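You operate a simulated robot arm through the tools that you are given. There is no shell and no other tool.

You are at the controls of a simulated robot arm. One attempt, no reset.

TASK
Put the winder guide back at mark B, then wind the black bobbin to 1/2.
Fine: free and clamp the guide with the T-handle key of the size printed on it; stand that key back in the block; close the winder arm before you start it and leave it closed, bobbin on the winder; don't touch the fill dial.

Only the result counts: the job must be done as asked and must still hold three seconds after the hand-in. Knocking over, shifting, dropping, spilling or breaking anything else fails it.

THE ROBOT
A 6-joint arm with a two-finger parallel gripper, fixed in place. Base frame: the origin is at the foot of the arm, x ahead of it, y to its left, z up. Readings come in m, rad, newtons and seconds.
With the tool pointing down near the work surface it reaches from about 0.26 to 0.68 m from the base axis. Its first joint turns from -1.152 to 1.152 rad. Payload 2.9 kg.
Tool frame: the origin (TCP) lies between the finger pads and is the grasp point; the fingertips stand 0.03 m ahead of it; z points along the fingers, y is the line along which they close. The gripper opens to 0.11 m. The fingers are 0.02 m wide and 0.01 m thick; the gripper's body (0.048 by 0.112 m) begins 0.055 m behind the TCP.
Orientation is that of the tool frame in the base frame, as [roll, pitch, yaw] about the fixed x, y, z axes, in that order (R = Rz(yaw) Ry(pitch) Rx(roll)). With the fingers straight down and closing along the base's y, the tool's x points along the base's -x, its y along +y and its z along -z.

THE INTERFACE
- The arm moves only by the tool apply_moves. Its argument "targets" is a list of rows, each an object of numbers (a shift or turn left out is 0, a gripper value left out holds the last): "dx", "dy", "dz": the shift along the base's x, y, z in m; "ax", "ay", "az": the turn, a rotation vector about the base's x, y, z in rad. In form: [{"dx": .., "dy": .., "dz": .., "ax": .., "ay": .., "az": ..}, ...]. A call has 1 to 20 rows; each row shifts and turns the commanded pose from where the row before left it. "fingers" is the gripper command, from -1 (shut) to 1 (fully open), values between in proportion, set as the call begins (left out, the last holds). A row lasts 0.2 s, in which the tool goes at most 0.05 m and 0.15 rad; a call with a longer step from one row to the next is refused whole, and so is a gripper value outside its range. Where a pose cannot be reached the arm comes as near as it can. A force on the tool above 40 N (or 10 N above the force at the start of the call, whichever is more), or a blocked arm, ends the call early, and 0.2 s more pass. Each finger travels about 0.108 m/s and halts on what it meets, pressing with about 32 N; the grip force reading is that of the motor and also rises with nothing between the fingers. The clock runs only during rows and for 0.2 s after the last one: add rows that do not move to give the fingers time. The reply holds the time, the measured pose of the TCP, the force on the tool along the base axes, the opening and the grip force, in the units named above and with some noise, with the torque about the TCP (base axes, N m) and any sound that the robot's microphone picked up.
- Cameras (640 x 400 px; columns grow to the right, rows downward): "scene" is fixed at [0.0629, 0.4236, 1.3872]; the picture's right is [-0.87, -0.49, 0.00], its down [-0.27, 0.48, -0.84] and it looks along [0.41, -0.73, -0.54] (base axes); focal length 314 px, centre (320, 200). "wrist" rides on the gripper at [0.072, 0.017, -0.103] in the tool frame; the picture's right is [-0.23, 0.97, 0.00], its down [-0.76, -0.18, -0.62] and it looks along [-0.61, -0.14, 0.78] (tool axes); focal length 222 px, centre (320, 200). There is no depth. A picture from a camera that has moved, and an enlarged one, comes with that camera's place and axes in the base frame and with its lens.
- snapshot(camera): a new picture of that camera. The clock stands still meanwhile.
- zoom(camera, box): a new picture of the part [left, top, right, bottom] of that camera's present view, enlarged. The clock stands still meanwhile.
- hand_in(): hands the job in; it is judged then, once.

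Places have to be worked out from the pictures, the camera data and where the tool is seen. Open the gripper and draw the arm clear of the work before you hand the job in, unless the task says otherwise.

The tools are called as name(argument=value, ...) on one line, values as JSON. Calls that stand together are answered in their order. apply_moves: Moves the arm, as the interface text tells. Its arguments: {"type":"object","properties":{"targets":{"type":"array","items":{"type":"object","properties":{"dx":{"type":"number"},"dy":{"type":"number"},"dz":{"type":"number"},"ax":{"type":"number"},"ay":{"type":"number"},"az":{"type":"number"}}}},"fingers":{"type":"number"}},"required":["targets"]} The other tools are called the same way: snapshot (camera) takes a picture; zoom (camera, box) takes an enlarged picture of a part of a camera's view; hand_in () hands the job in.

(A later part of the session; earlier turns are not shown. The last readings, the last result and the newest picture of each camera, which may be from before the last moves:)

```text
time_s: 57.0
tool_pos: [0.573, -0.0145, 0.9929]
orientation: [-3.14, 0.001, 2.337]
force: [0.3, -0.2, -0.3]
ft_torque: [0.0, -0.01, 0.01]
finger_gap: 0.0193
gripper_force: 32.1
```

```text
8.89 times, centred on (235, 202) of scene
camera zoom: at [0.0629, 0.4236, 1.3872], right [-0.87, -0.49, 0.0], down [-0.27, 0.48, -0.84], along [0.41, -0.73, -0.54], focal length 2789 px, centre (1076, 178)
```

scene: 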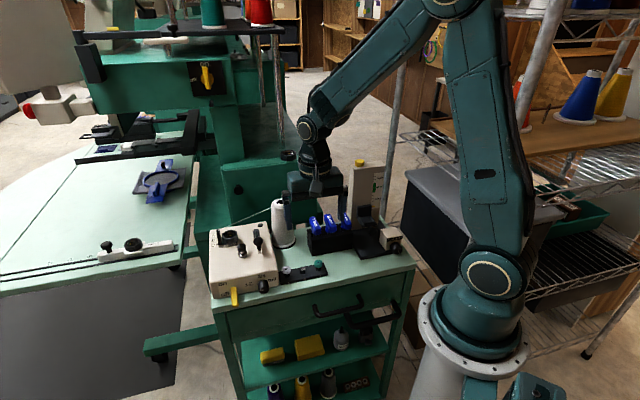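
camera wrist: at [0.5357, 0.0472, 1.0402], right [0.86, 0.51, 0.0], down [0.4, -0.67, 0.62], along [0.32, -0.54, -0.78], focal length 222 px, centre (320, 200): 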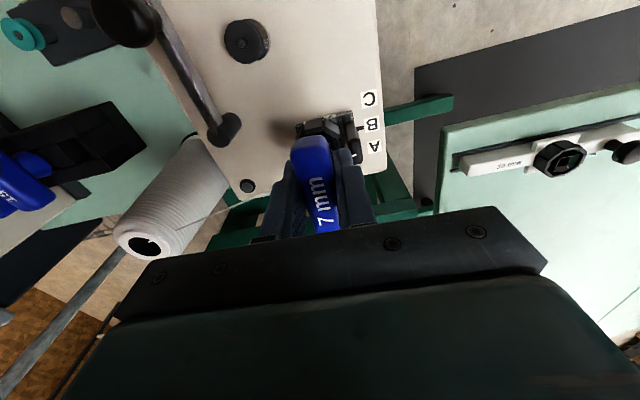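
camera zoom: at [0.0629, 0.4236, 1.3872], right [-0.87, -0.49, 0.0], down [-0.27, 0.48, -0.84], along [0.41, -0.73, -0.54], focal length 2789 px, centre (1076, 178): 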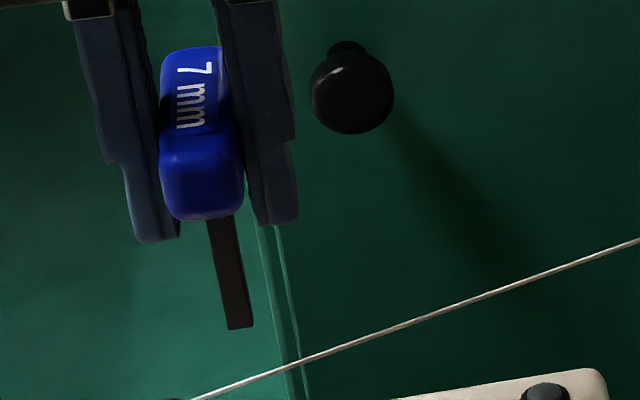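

With the key out, the socket shows four sloped plates leading to a square hole of about 9 mm. I enlarge the wrist view to see how deep and tight it is.

zoom(camera="wrist", box=[300, 108, 340, 138])

zoom(camera="scene", box=[215, 170, 250, 215])

```text
13.33 times, centred on (320, 123) of wrist
camera zoom: at [0.5351, 0.0494, 1.0976], right [0.86, 0.51, 0.0], down [0.4, -0.67, 0.62], along [0.32, -0.54, -0.78], focal length 2962 px, centre (320, 1227)
```

zoom: 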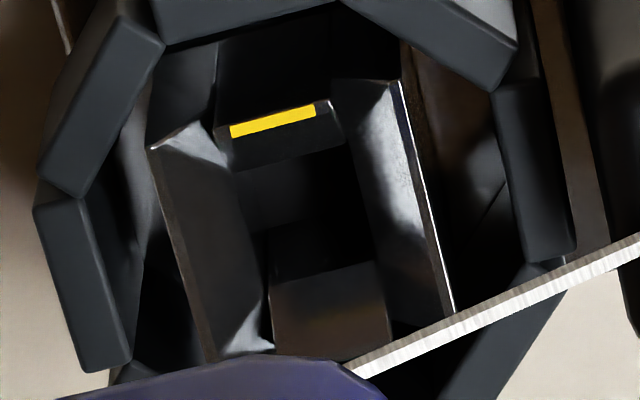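

```text
8.89 times, centred on (232, 192) of scene
camera zoom: at [0.0629, 0.4236, 1.3872], right [-0.87, -0.49, 0.0], down [-0.27, 0.48, -0.84], along [0.41, -0.73, -0.54], focal length 2789 px, centre (1098, 267)
```

zoom: 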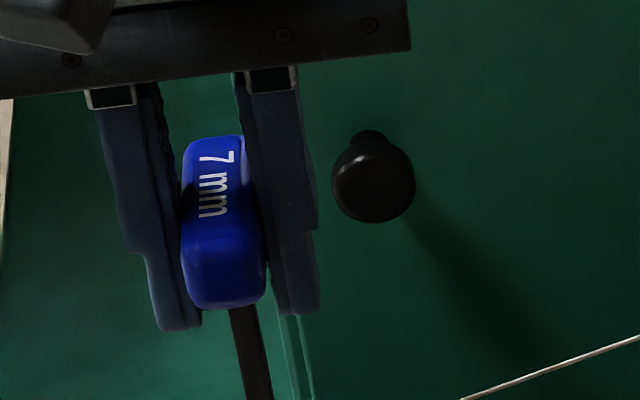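

The magnified view shows sloped plates leading into a hole of only about 8 mm, so the key's tip was probably just wedged in the sloped part. I compare how the key now sits in the fingers with the moment of the grasp.

zoom(camera="wrist", box=[230, 110, 410, 250])

zoom(camera="scene", box=[218, 178, 254, 222])

```text
2.86 times, centred on (320, 180) of wrist
camera zoom: at [0.5351, 0.0494, 1.0976], right [0.86, 0.51, 0.0], down [0.4, -0.67, 0.62], along [0.32, -0.54, -0.78], focal length 635 px, centre (320, 257)
```

zoom: 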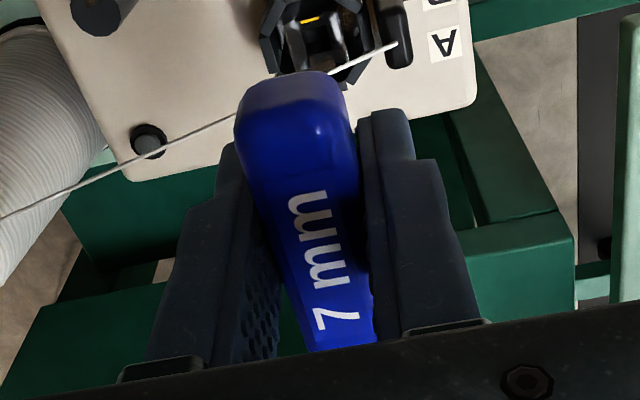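

```text
9.09 times, centred on (236, 200) of scene
camera zoom: at [0.0629, 0.4236, 1.3872], right [-0.87, -0.49, 0.0], down [-0.27, 0.48, -0.84], along [0.41, -0.73, -0.54], focal length 2853 px, centre (1084, 200)
```

zoom: 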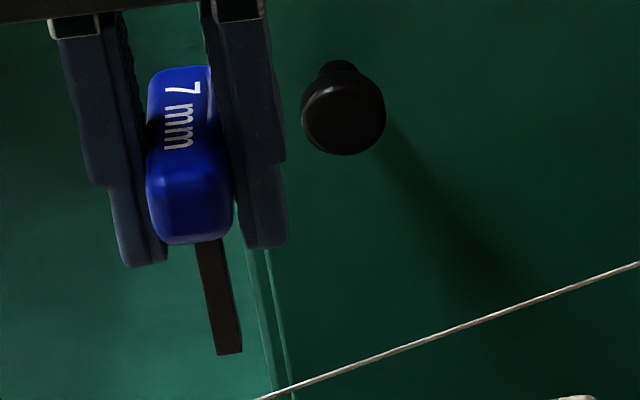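

The hole is about 8 mm and 12 mm deep, so the key was seated, but its axis sits some 2.7 mm off my TCP, so turning made it wobble and lose torque. I reinsert it, then regrip it centred on the handle.

apply_moves(targets=[{"dy": -0.0019, "az": 0.015}, {"dz": -0.015}, {"dz": -0.015}, {"dz": -0.012}, {"dz": -0.005}, {}])

apply_moves(targets=[{"dz": -0.003}, {"dz": -0.003}, {"dz": -0.002}, {}])

zoom(camera="scene", box=[208, 214, 258, 254])

```text
time_s: 58.4
tool_pos: [0.5736, -0.0166, 0.9446]
orientation: [-3.141, 0.0, 2.35]
force: [-0.9, 1.1, -0.5]
ft_torque: [0.03, 0.06, -0.02]
finger_gap: 0.0192
gripper_force: 31.8
```

```text
time_s: 59.4
tool_pos: [0.5729, -0.0174, 0.9383]
orientation: [3.141, -0.002, 2.349]
force: [0.1, 0.2, -0.3]
ft_torque: [0.01, -0.01, -0.01]
finger_gap: 0.0194
gripper_force: 31.7
```

```text
10.00 times, centred on (233, 234) of scene
camera zoom: at [0.0629, 0.4236, 1.3872], right [-0.87, -0.49, 0.0], down [-0.27, 0.48, -0.84], along [0.41, -0.73, -0.54], focal length 3138 px, centre (1190, -140)
```

zoom: 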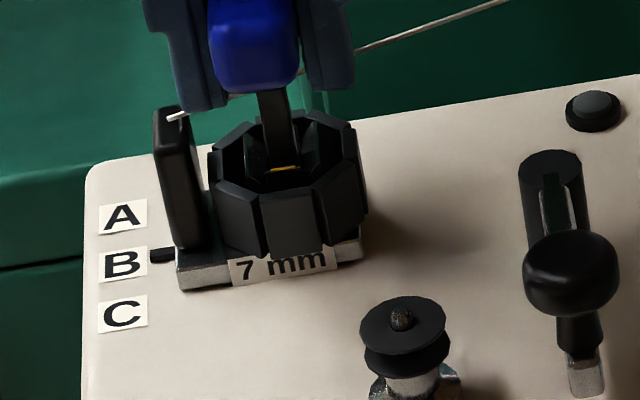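

It slid in with no side load at all. I lower the last couple of millimetres until it touches bottom lightly.

apply_moves(targets=[{"dz": -0.0015}, {"dz": -0.001}, {}])

```text
time_s: 60.2
tool_pos: [0.574, -0.0154, 0.9361]
orientation: [-3.141, 0.0, 2.35]
force: [-0.3, -0.2, 2.0]
ft_torque: [-0.03, 0.0, 0.02]
finger_gap: 0.0192
gripper_force: 32.3
```

The key rests on the bottom. I open the fingers a little and look at how it stands before regripping.

apply_moves(targets=[{}, {}], fingers=-0.45)

zoom(camera="wrist", box=[230, 110, 410, 250])

zoom(camera="scene", box=[214, 200, 260, 245])

```text
time_s: 60.8
tool_pos: [0.5735, -0.0168, 0.935]
orientation: [-3.14, 0.0, 2.35]
force: [0.6, -0.5, -1.1]
ft_torque: [-0.02, -0.02, -0.01]
finger_gap: 0.0304
gripper_force: 0.1
```

```text
2.86 times, centred on (320, 180) of wrist
camera zoom: at [0.534, 0.0466, 1.04], right [0.85, 0.52, 0.0], down [0.41, -0.67, 0.62], along [0.33, -0.53, -0.78], focal length 635 px, centre (320, 257)
```

zoom: 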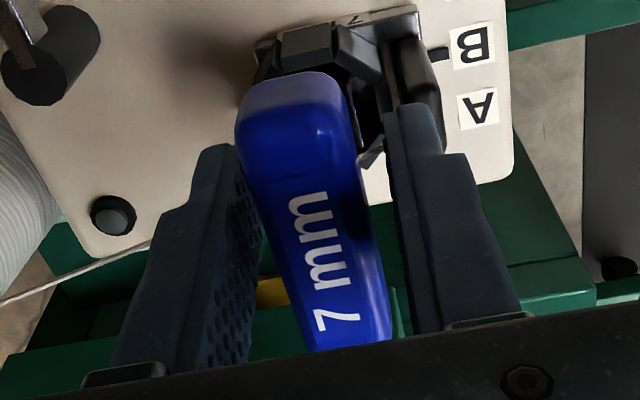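

```text
8.89 times, centred on (237, 222) of scene
camera zoom: at [0.0629, 0.4236, 1.3872], right [-0.87, -0.49, 0.0], down [-0.27, 0.48, -0.84], along [0.41, -0.73, -0.54], focal length 2789 px, centre (1058, 0)
```

zoom: 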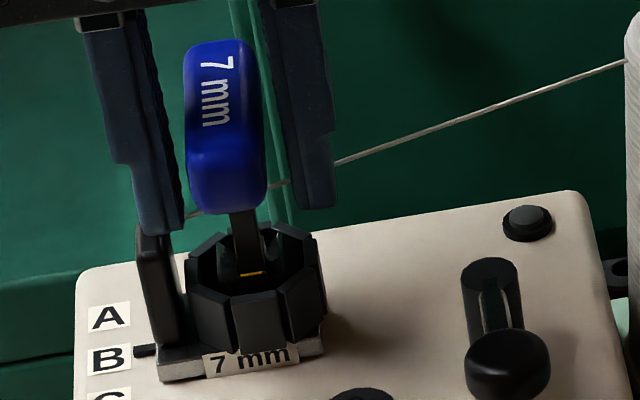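

The key stands upright in the socket; its handle centre is about 3 mm further along the handle than my TCP. I shift to it, raise 2 mm and regrip.

apply_moves(targets=[{"dx": 0.0022, "dy": -0.002, "dz": 0.002}, {}])

apply_moves(targets=[{}, {}, {}], fingers=-1)

zoom(camera="wrist", box=[230, 110, 410, 250])

zoom(camera="scene", box=[208, 222, 258, 254])

```text
time_s: 61.4
tool_pos: [0.5748, -0.0188, 0.9384]
orientation: [3.141, 0.001, 2.348]
force: [-0.6, -0.3, -0.3]
ft_torque: [0.04, 0.0, 0.02]
finger_gap: 0.0304
gripper_force: 0.1
```

```text
time_s: 62.2
tool_pos: [0.5751, -0.018, 0.9379]
orientation: [3.141, 0.0, 2.35]
force: [-0.1, -0.8, 0.4]
ft_torque: [0.03, 0.02, 0.01]
finger_gap: 0.0193
gripper_force: 32.4
```

```text
2.86 times, centred on (320, 180) of wrist
camera zoom: at [0.5362, 0.0444, 1.0421], right [0.85, 0.52, 0.0], down [0.41, -0.67, 0.62], along [0.33, -0.53, -0.78], focal length 635 px, centre (320, 257)
```

zoom: 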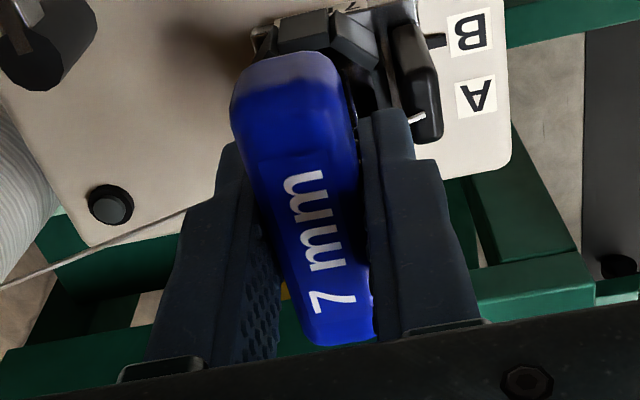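

```text
12.50 times, centred on (233, 238) of scene
camera zoom: at [0.0629, 0.4236, 1.3872], right [-0.87, -0.49, 0.0], down [-0.27, 0.48, -0.84], along [0.41, -0.73, -0.54], focal length 3922 px, centre (1408, -275)
```

zoom: 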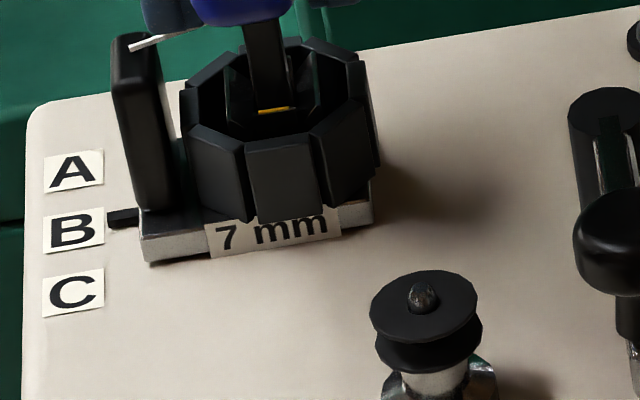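

Regripped centrally with no side load. I turn clockwise step by step, watching the torque.

apply_moves(targets=[{"dz": -0.001, "az": -0.06}, {"az": -0.06}, {"az": -0.06}, {}])

apply_moves(targets=[{"az": -0.06}, {"az": -0.06}, {"az": -0.06}, {}])

zoom(camera="scene", box=[208, 222, 258, 254])

```text
time_s: 63.2
tool_pos: [0.5755, -0.0175, 0.9367]
orientation: [3.14, 0.002, 2.169]
force: [-0.4, -0.7, 11.7]
ft_torque: [0.09, -0.01, 0.01]
finger_gap: 0.0193
gripper_force: 32.3
```

```text
time_s: 64.2
tool_pos: [0.5759, -0.0187, 0.938]
orientation: [3.14, 0.002, 1.987]
force: [-2.4, -0.9, 19.7]
ft_torque: [-0.1, 0.07, 0.16]
finger_gap: 0.0192
gripper_force: 32.3
```

```text
12.50 times, centred on (233, 238) of scene
camera zoom: at [0.0625, 0.4236, 1.3872], right [-0.87, -0.49, 0.0], down [-0.27, 0.48, -0.84], along [0.41, -0.73, -0.54], focal length 3922 px, centre (1408, -275)
```

zoom: 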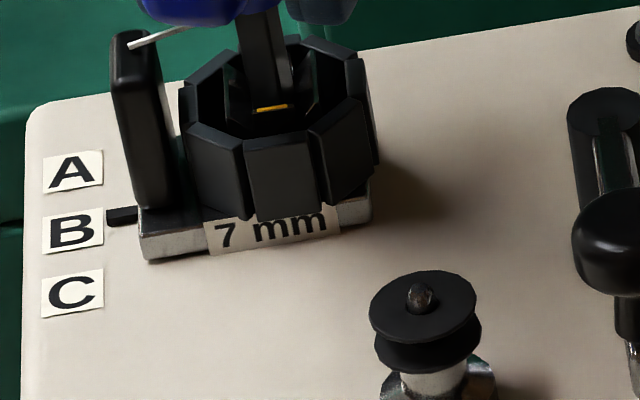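

Torque begins at 0.16 after about 0.36 rad. I continue clockwise in small steps.

apply_moves(targets=[{"dz": 0.0005, "az": -0.05}, {"az": -0.05}, {}])

apply_moves(targets=[{"az": -0.05}, {"az": -0.05}, {}])

zoom(camera="scene", box=[222, 216, 248, 240])

```text
time_s: 65.0
tool_pos: [0.5749, -0.0185, 0.9375]
orientation: [-3.14, -0.001, 1.89]
force: [-1.4, -1.5, 16.4]
ft_torque: [-0.06, 0.04, 0.24]
finger_gap: 0.0194
gripper_force: 32.4
```

```text
time_s: 65.8
tool_pos: [0.5749, -0.0195, 0.9378]
orientation: [3.139, 0.0, 1.789]
force: [-2.7, -2.0, 18.4]
ft_torque: [-0.09, 0.12, 0.31]
finger_gap: 0.0194
gripper_force: 31.7
```

```text
16.00 times, centred on (235, 228) of scene
camera zoom: at [0.0625, 0.4235, 1.3872], right [-0.87, -0.49, 0.0], down [-0.27, 0.48, -0.84], along [0.41, -0.73, -0.54], focal length 5020 px, centre (1680, -248)
```

zoom: 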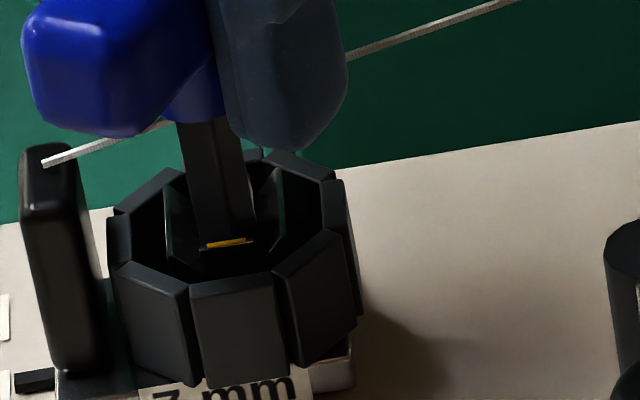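

Torque is rising steadily with turn (0.31 at yaw 1.79). I continue to see how far it builds.

apply_moves(targets=[{"az": -0.05}, {"az": -0.05}, {}])

apply_moves(targets=[{"az": -0.05}, {"az": -0.05}, {}])

zoom(camera="scene", box=[222, 216, 248, 240])

zoom(camera="wrist", box=[230, 100, 410, 250])

```text
time_s: 66.6
tool_pos: [0.5755, -0.0181, 0.9373]
orientation: [-3.141, 0.001, 1.688]
force: [-3.2, -3.6, 17.0]
ft_torque: [-0.19, 0.11, 0.36]
finger_gap: 0.0196
gripper_force: 32.1
```

```text
time_s: 67.4
tool_pos: [0.5756, -0.0178, 0.9377]
orientation: [-3.141, -0.001, 1.587]
force: [-5.3, -3.7, 16.4]
ft_torque: [-0.13, 0.16, 0.15]
finger_gap: 0.0194
gripper_force: 32.0
```

```text
16.00 times, centred on (235, 228) of scene
camera zoom: at [0.0625, 0.4235, 1.3872], right [-0.87, -0.49, 0.0], down [-0.27, 0.48, -0.84], along [0.41, -0.73, -0.54], focal length 5020 px, centre (1680, -248)
```

zoom: 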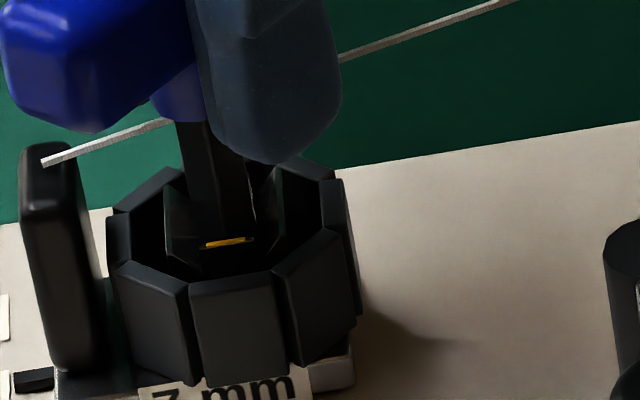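

```text
2.67 times, centred on (320, 175) of wrist
camera zoom: at [0.5907, 0.0534, 1.0415], right [0.98, -0.21, 0.0], down [-0.16, -0.76, 0.62], along [-0.13, -0.61, -0.78], focal length 592 px, centre (320, 267)
```

zoom: 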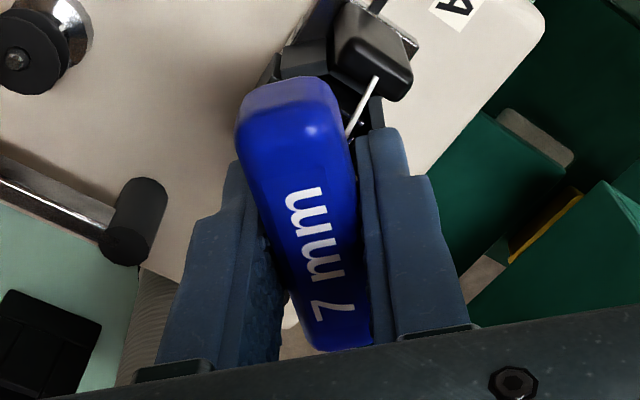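

Torque peaked at 0.36 and then the key cammed over inside the socket, so the socket really is at its clockwise stop. I unwind to the neutral yaw and measure how firmly the guide holds, in small pushes.

apply_moves(targets=[{"dz": 0.001, "az": 0.1}, {"az": 0.11}, {"az": 0.11}, {"az": 0.11}, {"az": 0.11}, {"az": 0.11}, {"az": 0.11}, {}])

apply_moves(targets=[{"dx": -0.0007, "dy": 0.0007}, {}, {}])

apply_moves(targets=[{"dx": -0.0007, "dy": 0.0007}, {}, {}])

zoom(camera="scene", box=[208, 222, 258, 254])

```text
time_s: 69.2
tool_pos: [0.5763, -0.0188, 0.9376]
orientation: [3.141, 0.001, 2.35]
force: [-0.1, 1.0, 0.6]
ft_torque: [0.07, 0.02, -0.01]
finger_gap: 0.0191
gripper_force: 32.4
```

```text
time_s: 70.0
tool_pos: [0.5742, -0.0175, 0.9376]
orientation: [-3.141, 0.0, 2.348]
force: [0.9, -0.4, -0.3]
ft_torque: [-0.05, -0.03, 0.01]
finger_gap: 0.0191
gripper_force: 32.1
```

```text
time_s: 70.8
tool_pos: [0.5741, -0.0172, 0.9373]
orientation: [-3.141, -0.001, 2.351]
force: [0.5, 0.3, -0.7]
ft_torque: [0.02, -0.05, -0.02]
finger_gap: 0.0193
gripper_force: 31.9
```

```text
12.50 times, centred on (233, 238) of scene
camera zoom: at [0.0629, 0.4236, 1.3872], right [-0.87, -0.49, 0.0], down [-0.27, 0.48, -0.84], along [0.41, -0.73, -0.54], focal length 3922 px, centre (1408, -275)
```

zoom: 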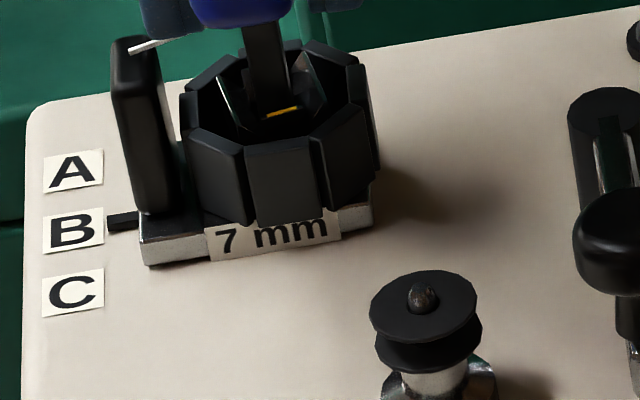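

Unwinding dragged the socket back about 12° counter-clockwise, partly from the tip pressing on the socket floor, and the guide is free (<1 N). The pointer is right at B now. I lift the key 1.5 mm off the floor and tighten again, then unwind only slightly.

apply_moves(targets=[{"dz": 0.002}, {"az": -0.08}, {"az": -0.08}, {"az": -0.08}, {"az": -0.08}, {}])

apply_moves(targets=[{"az": -0.06}, {"az": -0.06}, {}])

apply_moves(targets=[{"az": -0.06}, {"az": -0.06}, {}, {}])

zoom(camera="scene", box=[208, 222, 258, 254])

zoom(camera="scene", box=[222, 216, 248, 240])

```text
time_s: 72.2
tool_pos: [0.5746, -0.0169, 0.9395]
orientation: [3.141, 0.0, 2.029]
force: [-0.2, 0.8, -0.3]
ft_torque: [0.04, 0.04, 0.12]
finger_gap: 0.0193
gripper_force: 32.2
```

```text
time_s: 73.0
tool_pos: [0.5727, -0.0175, 0.9405]
orientation: [-3.141, 0.0, 1.908]
force: [-0.9, -1.0, 0.6]
ft_torque: [-0.04, 0.02, 0.24]
finger_gap: 0.0194
gripper_force: 32.0
```

```text
time_s: 74.0
tool_pos: [0.5747, -0.0167, 0.9403]
orientation: [-3.141, 0.001, 1.789]
force: [-2.3, -0.7, 1.7]
ft_torque: [-0.04, 0.05, 0.37]
finger_gap: 0.0195
gripper_force: 32.3
```

```text
12.50 times, centred on (233, 238) of scene
camera zoom: at [0.0628, 0.4236, 1.3872], right [-0.87, -0.49, 0.0], down [-0.27, 0.48, -0.84], along [0.41, -0.73, -0.54], focal length 3922 px, centre (1408, -275)
```

zoom: 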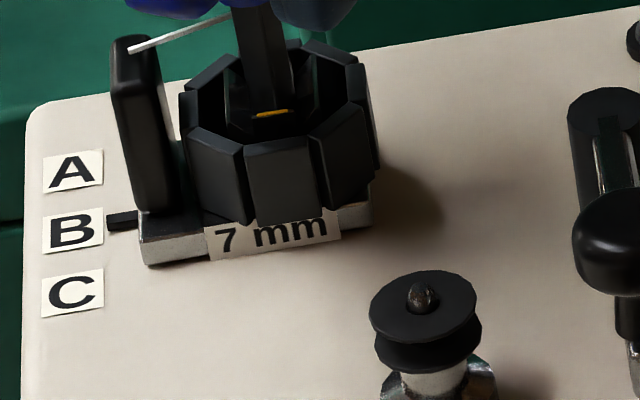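

```text
16.00 times, centred on (235, 228) of scene
camera zoom: at [0.0628, 0.4236, 1.3872], right [-0.87, -0.49, 0.0], down [-0.27, 0.48, -0.84], along [0.41, -0.73, -0.54], focal length 5020 px, centre (1680, -248)
```

zoom: 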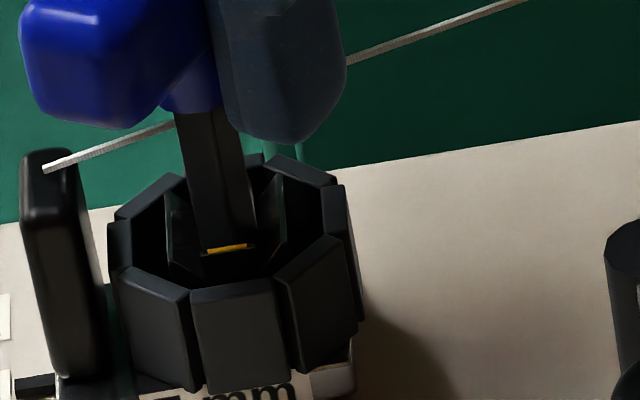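

Torque reached 0.37 with no floor pressure and the pointer at B. I turn a touch more and hold for a moment.

apply_moves(targets=[{"az": -0.05}, {}, {}])

apply_moves(targets=[{"az": -0.05}, {}, {}])

zoom(camera="scene", box=[222, 216, 248, 240])

```text
time_s: 74.8
tool_pos: [0.5727, -0.018, 0.9406]
orientation: [-3.141, 0.0, 1.74]
force: [-0.5, -1.4, -0.4]
ft_torque: [-0.02, 0.03, 0.32]
finger_gap: 0.0193
gripper_force: 32.0
```

```text
time_s: 75.6
tool_pos: [0.5739, -0.0174, 0.9406]
orientation: [3.141, 0.002, 1.69]
force: [0.4, -0.3, -0.7]
ft_torque: [0.04, 0.03, 0.31]
finger_gap: 0.0192
gripper_force: 32.2
```

```text
16.00 times, centred on (235, 228) of scene
camera zoom: at [0.0629, 0.4236, 1.3872], right [-0.87, -0.49, 0.0], down [-0.27, 0.48, -0.84], along [0.41, -0.73, -0.54], focal length 5020 px, centre (1680, -248)
```

zoom: 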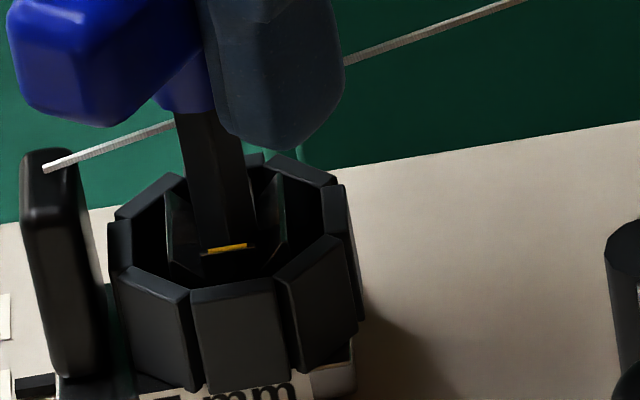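

I now test the hold in this torqued state with a 2 mm push command along the rail, comparing the same enlarged view.

apply_moves(targets=[{"dx": 0.001, "dy": -0.001}, {"dx": 0.001, "dy": -0.001}, {}])

zoom(camera="scene", box=[222, 216, 248, 240])

zoom(camera="scene", box=[208, 222, 258, 254])

```text
time_s: 76.4
tool_pos: [0.5759, -0.0203, 0.9399]
orientation: [3.141, 0.0, 1.69]
force: [-2.0, 0.9, 1.1]
ft_torque: [0.13, 0.1, 0.31]
finger_gap: 0.0195
gripper_force: 31.7
```

```text
16.00 times, centred on (235, 228) of scene
camera zoom: at [0.0629, 0.4236, 1.3872], right [-0.87, -0.49, 0.0], down [-0.27, 0.48, -0.84], along [0.41, -0.73, -0.54], focal length 5020 px, centre (1680, -248)
```

zoom: 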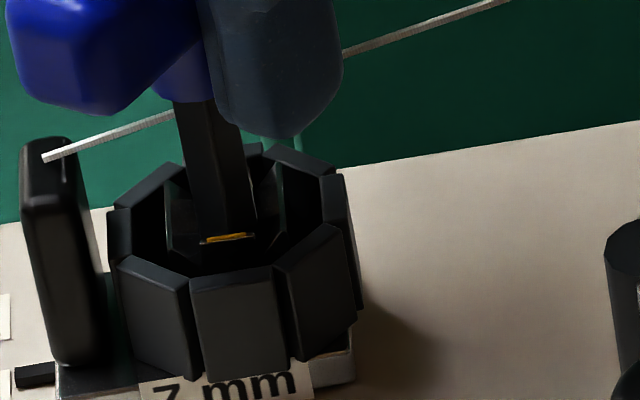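

```text
12.50 times, centred on (233, 238) of scene
camera zoom: at [0.0629, 0.4236, 1.3872], right [-0.87, -0.49, 0.0], down [-0.27, 0.48, -0.84], along [0.41, -0.73, -0.54], focal length 3922 px, centre (1408, -275)
```

zoom: 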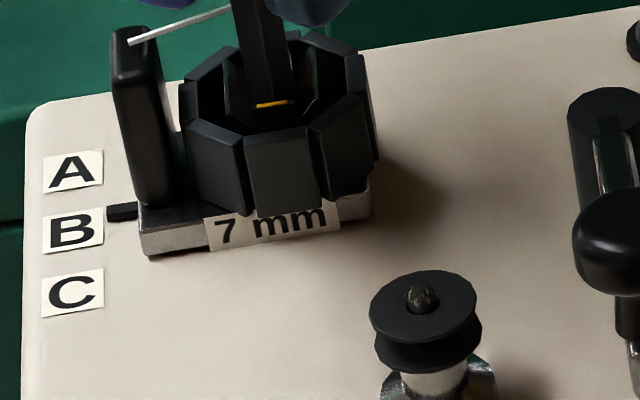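

The guide slid 3 mm even under clockwise torque, so this stop is not clamping it. I explore the other direction: turn counter-clockwise with the centred grip, recording torque and socket angle.

apply_moves(targets=[{"az": 0.12}, {"az": 0.12}, {"az": 0.12}, {"az": 0.12}, {"az": 0.12}, {"az": 0.12}, {"az": 0.12}, {"az": 0.12}, {}])

zoom(camera="scene", box=[222, 216, 248, 240])

apply_moves(targets=[{"az": 0.12}, {"az": 0.12}, {"az": 0.12}, {"az": 0.12}, {}])

zoom(camera="scene", box=[222, 216, 248, 240])

```text
time_s: 78.4
tool_pos: [0.5753, -0.0182, 0.9398]
orientation: [-3.141, 0.0, 2.654]
force: [2.4, 2.3, 0.8]
ft_torque: [0.12, -0.17, -0.01]
finger_gap: 0.0193
gripper_force: 32.6
```

```text
16.00 times, centred on (235, 228) of scene
camera zoom: at [0.063, 0.4236, 1.3871], right [-0.87, -0.49, 0.0], down [-0.27, 0.48, -0.84], along [0.41, -0.73, -0.54], focal length 5020 px, centre (1680, -248)
```

zoom: 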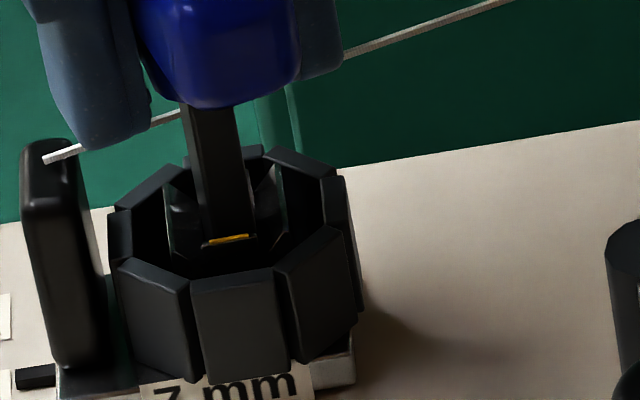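

```text
time_s: 79.6
tool_pos: [0.5752, -0.017, 0.9415]
orientation: [3.139, 0.002, 3.131]
force: [6.4, 6.1, 1.8]
ft_torque: [0.3, -0.39, -0.17]
finger_gap: 0.0194
gripper_force: 31.6
```

```text
16.00 times, centred on (235, 228) of scene
camera zoom: at [0.063, 0.4237, 1.3871], right [-0.87, -0.49, 0.0], down [-0.27, 0.48, -0.84], along [0.41, -0.73, -0.54], focal length 5020 px, centre (1680, -248)
```

zoom: 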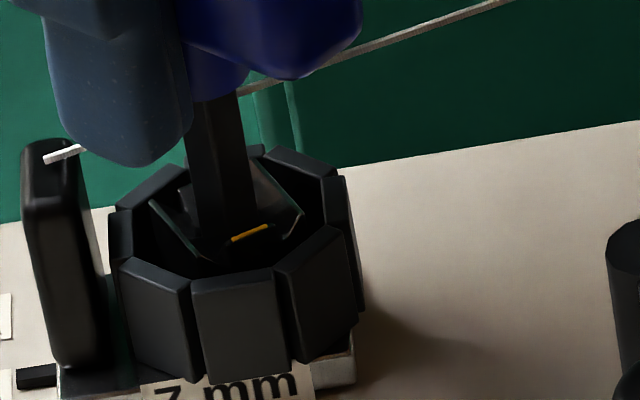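

Counter-clockwise the socket turns with about 0.17 N·m. I recentre slightly and continue further this way.

apply_moves(targets=[{"dx": 0.0008, "dy": 0.0008}, {"az": 0.12}, {"az": 0.12}, {"az": 0.12}, {"az": 0.12}, {"az": 0.12}, {}])

zoom(camera="scene", box=[222, 216, 248, 240])

apply_moves(targets=[{"az": 0.12}, {"az": 0.12}, {"az": 0.12}, {"az": 0.12}, {"az": 0.12}, {}])

zoom(camera="scene", box=[222, 216, 248, 240])

```text
time_s: 81.2
tool_pos: [0.577, -0.0183, 0.9393]
orientation: [-3.141, 0.0, -2.55]
force: [1.0, 1.6, 2.0]
ft_torque: [0.08, -0.11, -0.16]
finger_gap: 0.0192
gripper_force: 31.9
```

```text
16.00 times, centred on (235, 228) of scene
camera zoom: at [0.0629, 0.4236, 1.3872], right [-0.87, -0.49, 0.0], down [-0.27, 0.48, -0.84], along [0.41, -0.73, -0.54], focal length 5020 px, centre (1680, -248)
```

zoom: 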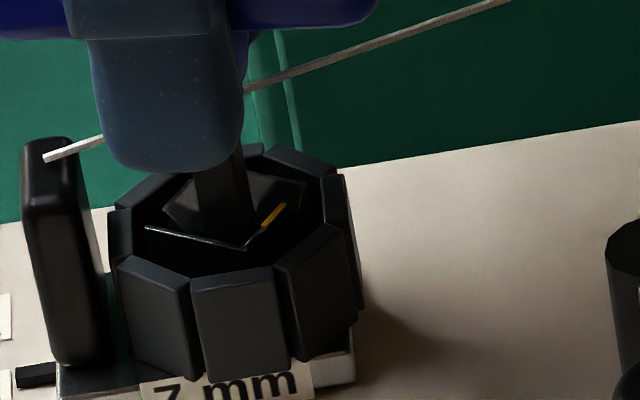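

```text
time_s: 82.6
tool_pos: [0.5769, -0.0186, 0.941]
orientation: [3.141, -0.001, -1.95]
force: [2.7, 2.2, -1.4]
ft_torque: [0.12, -0.1, -0.14]
finger_gap: 0.0194
gripper_force: 31.9
```

```text
16.00 times, centred on (235, 228) of scene
camera zoom: at [0.063, 0.4236, 1.3872], right [-0.87, -0.49, 0.0], down [-0.27, 0.48, -0.84], along [0.41, -0.73, -0.54], focal length 5020 px, centre (1680, -248)
```

zoom: 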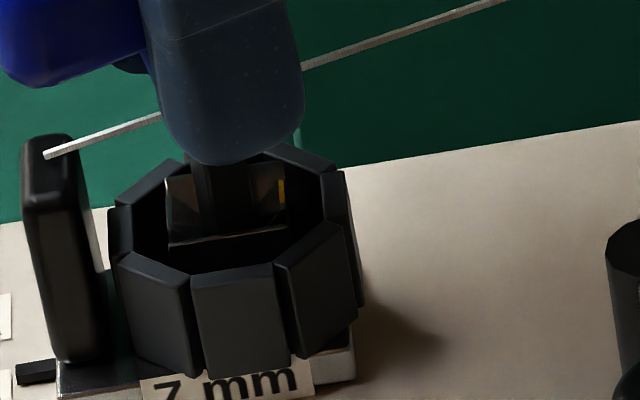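

The socket is now at 90° with only friction torque (-0.14), no stop. I go on further counter-clockwise to look for an end.

apply_moves(targets=[{"az": 0.12}, {"az": 0.12}, {"az": 0.12}, {"az": 0.12}, {"az": 0.12}, {}])

zoom(camera="scene", box=[222, 216, 248, 240])

```text
time_s: 84.0
tool_pos: [0.5776, -0.0179, 0.9402]
orientation: [-3.141, 0.0, -1.35]
force: [-2.3, -2.2, -1.8]
ft_torque: [-0.14, 0.02, 0.13]
finger_gap: 0.0195
gripper_force: 31.9
```

```text
16.00 times, centred on (235, 228) of scene
camera zoom: at [0.0629, 0.4235, 1.3872], right [-0.87, -0.49, 0.0], down [-0.27, 0.48, -0.84], along [0.41, -0.73, -0.54], focal length 5020 px, centre (1680, -248)
```

zoom: 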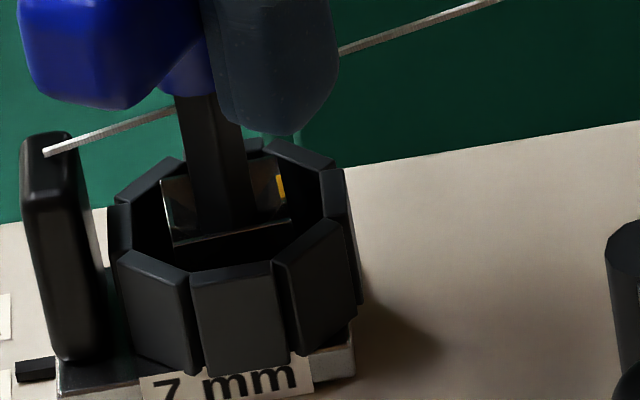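

The socket stops at about 90° counter-clockwise (the key slipped there). I test the hold at this end with a small push toward C, which also brings the guide back to B.

apply_moves(targets=[{"az": -0.1}, {"dx": -0.001, "dy": 0.001}, {"dx": -0.001, "dy": 0.001}, {}])

zoom(camera="scene", box=[222, 216, 248, 240])

zoom(camera="scene", box=[208, 222, 258, 254])

```text
time_s: 85.0
tool_pos: [0.5744, -0.0147, 0.9399]
orientation: [3.141, -0.001, -1.45]
force: [-1.0, -1.2, -0.1]
ft_torque: [-0.1, 0.01, 0.22]
finger_gap: 0.0196
gripper_force: 32.0
```

```text
16.00 times, centred on (235, 228) of scene
camera zoom: at [0.0629, 0.4236, 1.3872], right [-0.87, -0.49, 0.0], down [-0.27, 0.48, -0.84], along [0.41, -0.73, -0.54], focal length 5020 px, centre (1680, -248)
```

zoom: 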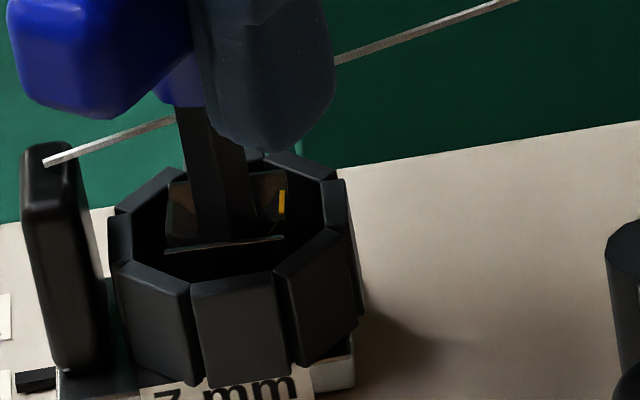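

```text
12.50 times, centred on (233, 238) of scene
camera zoom: at [0.0629, 0.4236, 1.3872], right [-0.87, -0.49, 0.0], down [-0.27, 0.48, -0.84], along [0.41, -0.73, -0.54], focal length 3922 px, centre (1408, -275)
```

zoom: 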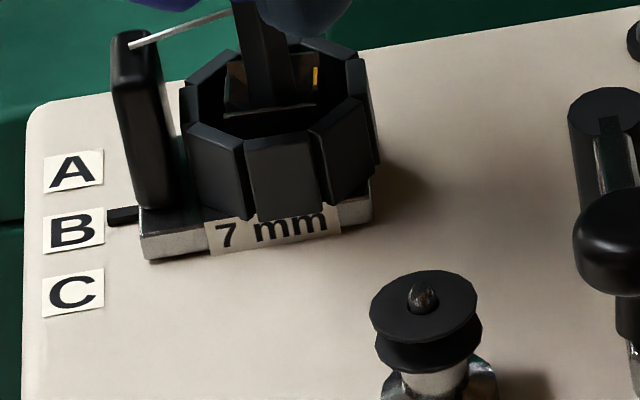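

Free at both ends by this quick test, yet near the clockwise stop it took about 2 N versus almost nothing elsewhere. I turn the socket clockwise back to its stop and examine the hold more carefully there.

apply_moves(targets=[{"az": -0.1}, {"az": -0.1}, {"az": -0.1}, {"az": -0.1}, {"az": -0.1}, {"az": -0.1}, {}])

apply_moves(targets=[{"az": -0.1}, {"az": -0.1}, {"az": -0.1}, {"az": -0.1}, {}])

zoom(camera="scene", box=[208, 222, 258, 254])

```text
time_s: 86.6
tool_pos: [0.5752, -0.0152, 0.9398]
orientation: [3.14, 0.0, -2.052]
force: [2.4, 2.3, 1.4]
ft_torque: [0.06, -0.13, 0.22]
finger_gap: 0.0195
gripper_force: 31.6
```

```text
time_s: 87.8
tool_pos: [0.5747, -0.0164, 0.9404]
orientation: [3.141, -0.001, -2.453]
force: [4.1, 4.0, 1.6]
ft_torque: [0.22, -0.22, 0.18]
finger_gap: 0.0191
gripper_force: 32.4
```

```text
12.50 times, centred on (233, 238) of scene
camera zoom: at [0.063, 0.4237, 1.3871], right [-0.87, -0.49, 0.0], down [-0.27, 0.48, -0.84], along [0.41, -0.73, -0.54], focal length 3922 px, centre (1408, -275)
```

zoom: 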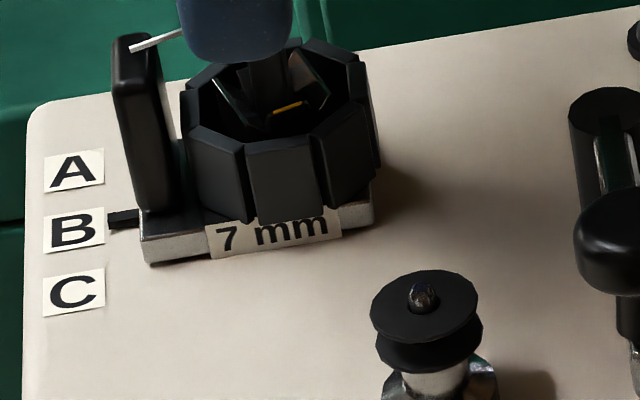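

The socket is at about 25° and the pointer within 0.7 mm of B. I continue clockwise to the stop, recentering the side load.

apply_moves(targets=[{"dx": 0.0005, "dy": 0.0008, "az": -0.08}, {"az": -0.08}, {"az": -0.08}, {"az": -0.08}, {}])

apply_moves(targets=[{"az": -0.06}, {"az": -0.06}, {"az": -0.06}, {}])

zoom(camera="scene", box=[208, 222, 258, 254])

```text
time_s: 89.0
tool_pos: [0.5738, -0.0162, 0.9402]
orientation: [3.141, 0.0, -2.772]
force: [-2.8, -2.9, 4.4]
ft_torque: [-0.16, 0.21, 0.16]
finger_gap: 0.0195
gripper_force: 31.6
```

```text
time_s: 90.0
tool_pos: [0.5757, -0.0157, 0.9395]
orientation: [3.142, -0.001, -2.952]
force: [-5.6, -5.1, 0.9]
ft_torque: [-0.22, 0.31, 0.35]
finger_gap: 0.0193
gripper_force: 31.7
```

```text
12.50 times, centred on (233, 238) of scene
camera zoom: at [0.0628, 0.4235, 1.3872], right [-0.87, -0.49, 0.0], down [-0.27, 0.48, -0.84], along [0.41, -0.73, -0.54], focal length 3922 px, centre (1408, -275)
```

zoom: 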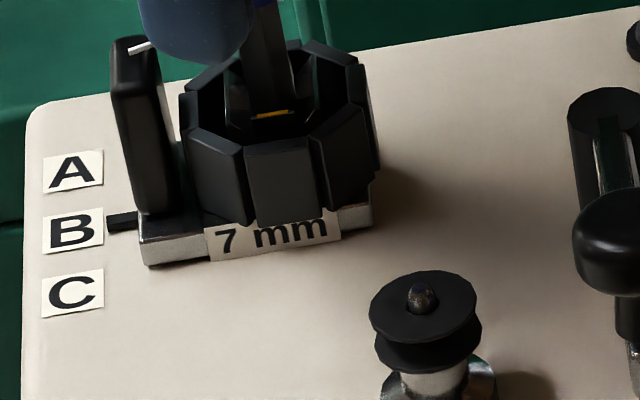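

Torque 0.35 at the stop with the pointer on B. I do a careful hold test: a 3 mm push, then wait and read whether the force persists.

apply_moves(targets=[{"dx": 0.0021, "dy": -0.0021}])

zoom(camera="scene", box=[208, 222, 258, 254])

apply_moves(targets=[{}, {}, {}, {}])

zoom(camera="scene", box=[208, 222, 258, 254])

```text
time_s: 90.4
tool_pos: [0.5777, -0.0176, 0.9395]
orientation: [3.14, -0.002, -2.951]
force: [-9.8, -2.0, 1.2]
ft_torque: [-0.08, 0.65, 0.31]
finger_gap: 0.0193
gripper_force: 32.5
```

```text
12.50 times, centred on (233, 238) of scene
camera zoom: at [0.0626, 0.4235, 1.3872], right [-0.87, -0.49, 0.0], down [-0.27, 0.48, -0.84], along [0.41, -0.73, -0.54], focal length 3922 px, centre (1408, -275)
```

zoom: 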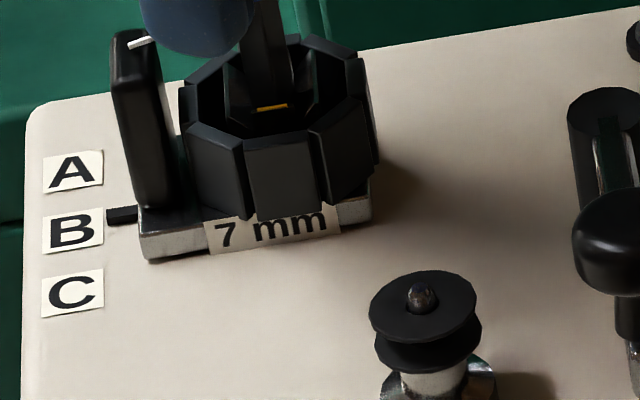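

```text
time_s: 91.4
tool_pos: [0.5777, -0.0179, 0.9395]
orientation: [-3.141, 0.0, -2.951]
force: [-4.0, -5.1, -5.6]
ft_torque: [-0.26, 0.32, 0.37]
finger_gap: 0.0197
gripper_force: 32.0
```

```text
12.50 times, centred on (233, 238) of scene
camera zoom: at [0.0629, 0.4234, 1.3872], right [-0.87, -0.49, 0.0], down [-0.27, 0.48, -0.84], along [0.41, -0.73, -0.54], focal length 3922 px, centre (1408, -275)
```

zoom: 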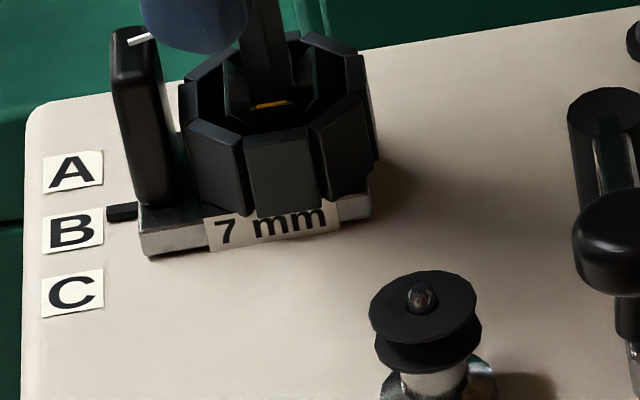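

After the push the force was 5.5 N along the rail and then decayed while the guide crept about 1 mm — that looks like a friction clamp that creeps. To compare, I loosen about 30° and make the same quick push back toward C.

apply_moves(targets=[{"az": 0.13}, {"az": 0.13}, {"az": 0.13}, {"az": 0.13}, {"az": 0.13}, {"az": 0.13}, {"az": 0.13}, {"az": 0.13}, {"az": 0.13}, {"az": 0.13}, {"az": 0.13}, {}])

zoom(camera="scene", box=[208, 222, 258, 254])

apply_moves(targets=[{"dx": -0.0021, "dy": 0.0021}])

zoom(camera="scene", box=[208, 222, 258, 254])

apply_moves(targets=[{}, {}, {}, {}])

zoom(camera="scene", box=[208, 222, 258, 254])

```text
time_s: 94.0
tool_pos: [0.5774, -0.0167, 0.94]
orientation: [-3.141, 0.0, -1.52]
force: [-4.6, -5.2, 0.5]
ft_torque: [-0.28, 0.2, -0.15]
finger_gap: 0.0194
gripper_force: 31.7
```

```text
12.50 times, centred on (233, 238) of scene
camera zoom: at [0.0628, 0.4235, 1.3872], right [-0.87, -0.49, 0.0], down [-0.27, 0.48, -0.84], along [0.41, -0.73, -0.54], focal length 3922 px, centre (1408, -275)
```

zoom: 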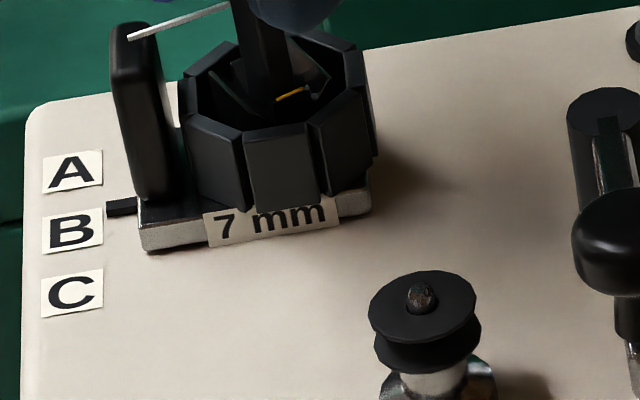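

```text
time_s: 94.4
tool_pos: [0.5761, -0.0163, 0.9406]
orientation: [-3.138, 0.0, -1.523]
force: [0.7, -8.3, 0.4]
ft_torque: [-0.5, -0.11, -0.17]
finger_gap: 0.0193
gripper_force: 32.1
```

```text
12.50 times, centred on (233, 238) of scene
camera zoom: at [0.063, 0.4234, 1.3872], right [-0.87, -0.49, 0.0], down [-0.27, 0.48, -0.84], along [0.41, -0.73, -0.54], focal length 3922 px, centre (1408, -275)
```

zoom: 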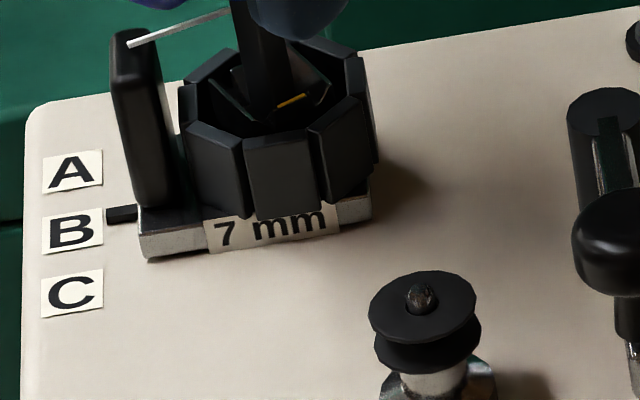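

```text
time_s: 95.4
tool_pos: [0.5748, -0.0146, 0.9401]
orientation: [-3.141, 0.0, -1.521]
force: [-4.0, -3.2, 2.0]
ft_torque: [-0.16, 0.22, -0.07]
finger_gap: 0.0193
gripper_force: 32.2
```

```text
12.50 times, centred on (233, 238) of scene
camera zoom: at [0.0628, 0.4235, 1.3872], right [-0.87, -0.49, 0.0], down [-0.27, 0.48, -0.84], along [0.41, -0.73, -0.54], focal length 3922 px, centre (1408, -275)
```

zoom: 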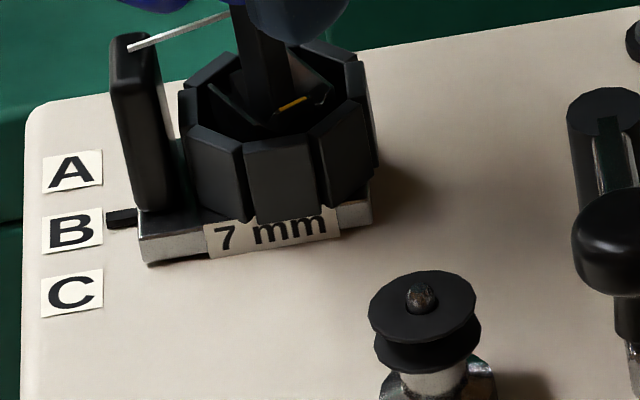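

The same creep occurs when loosened, so small pushes don't tell. I'll loosen well past and push faster to compare the peak force: first loosened.

apply_moves(targets=[{"az": 0.12}, {"az": 0.12}, {"az": 0.12}, {"az": 0.12}, {"az": 0.12}, {}])

zoom(camera="scene", box=[208, 222, 258, 254])

apply_moves(targets=[{"dx": 0.0025, "dy": -0.0025}, {"dx": 0.0025, "dy": -0.0025}])

zoom(camera="scene", box=[208, 222, 258, 254])

```text
time_s: 96.8
tool_pos: [0.5744, -0.0164, 0.9401]
orientation: [-3.141, -0.001, -0.921]
force: [-6.6, -6.5, 0.4]
ft_torque: [-0.34, 0.29, -0.17]
finger_gap: 0.0195
gripper_force: 31.8
```

```text
12.50 times, centred on (233, 238) of scene
camera zoom: at [0.0628, 0.4234, 1.3872], right [-0.87, -0.49, 0.0], down [-0.27, 0.48, -0.84], along [0.41, -0.73, -0.54], focal length 3922 px, centre (1408, -275)
```

zoom: 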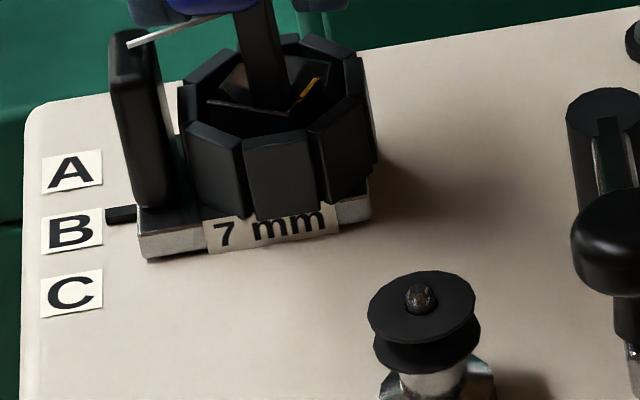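

```text
time_s: 97.4
tool_pos: [0.5807, -0.0199, 0.9398]
orientation: [-3.141, 0.001, -0.921]
force: [-6.5, -3.7, -2.1]
ft_torque: [-0.13, 0.39, -0.16]
finger_gap: 0.0194
gripper_force: 32.0
```

```text
12.50 times, centred on (233, 238) of scene
camera zoom: at [0.0628, 0.4235, 1.3872], right [-0.87, -0.49, 0.0], down [-0.27, 0.48, -0.84], along [0.41, -0.73, -0.54], focal length 3922 px, centre (1408, -275)
```

zoom: 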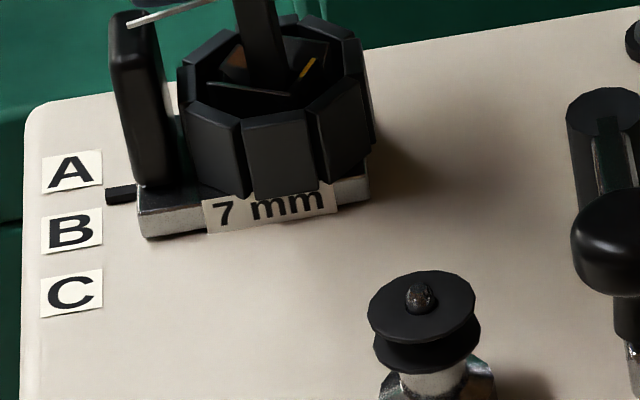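

Loosened, the guide followed 6.7 of 7.1 mm with 2 N. I now tighten fully clockwise here and make the identical 7 mm push back toward C for comparison.

apply_moves(targets=[{"dx": -0.0008, "dy": -0.0008, "az": -0.13}, {"az": -0.13}, {"az": -0.13}, {"az": -0.13}, {"az": -0.13}, {"az": -0.13}, {"az": -0.13}, {"az": -0.13}, {"az": -0.13}, {"az": -0.13}, {"az": -0.13}, {}])

apply_moves(targets=[{"dx": 0.0006, "dy": 0.0006, "az": -0.09}, {"az": -0.09}, {"az": -0.09}, {"az": -0.09}, {}])

apply_moves(targets=[{"az": -0.06}, {"az": -0.06}, {"az": -0.06}, {}, {}])

zoom(camera="scene", box=[208, 222, 258, 254])

```text
time_s: 100.0
tool_pos: [0.5793, -0.0212, 0.9397]
orientation: [-3.138, 0.002, -2.351]
force: [10.3, 9.1, 1.3]
ft_torque: [0.57, -0.64, 0.13]
finger_gap: 0.0194
gripper_force: 32.3
```

```text
time_s: 101.2
tool_pos: [0.5805, -0.0204, 0.9405]
orientation: [3.141, 0.001, -2.713]
force: [5.8, 6.9, 6.4]
ft_torque: [0.31, -0.36, 0.13]
finger_gap: 0.0194
gripper_force: 31.9
```

```text
time_s: 102.4
tool_pos: [0.5802, -0.0212, 0.94]
orientation: [-3.141, 0.001, -2.893]
force: [0.5, 0.4, 9.5]
ft_torque: [0.01, -0.01, 0.32]
finger_gap: 0.0193
gripper_force: 32.0
```

```text
12.50 times, centred on (233, 238) of scene
camera zoom: at [0.0628, 0.4236, 1.3872], right [-0.87, -0.49, 0.0], down [-0.27, 0.48, -0.84], along [0.41, -0.73, -0.54], focal length 3922 px, centre (1408, -275)
```

zoom: 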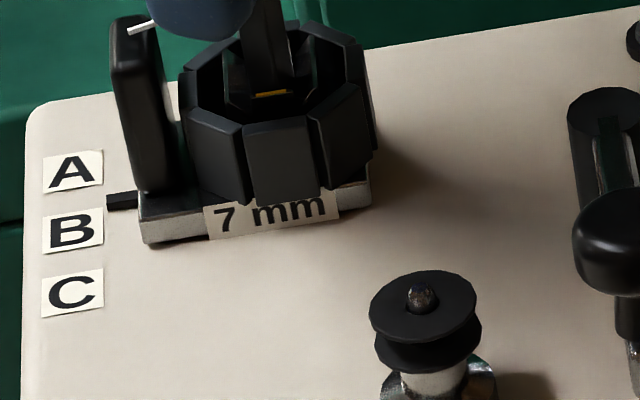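

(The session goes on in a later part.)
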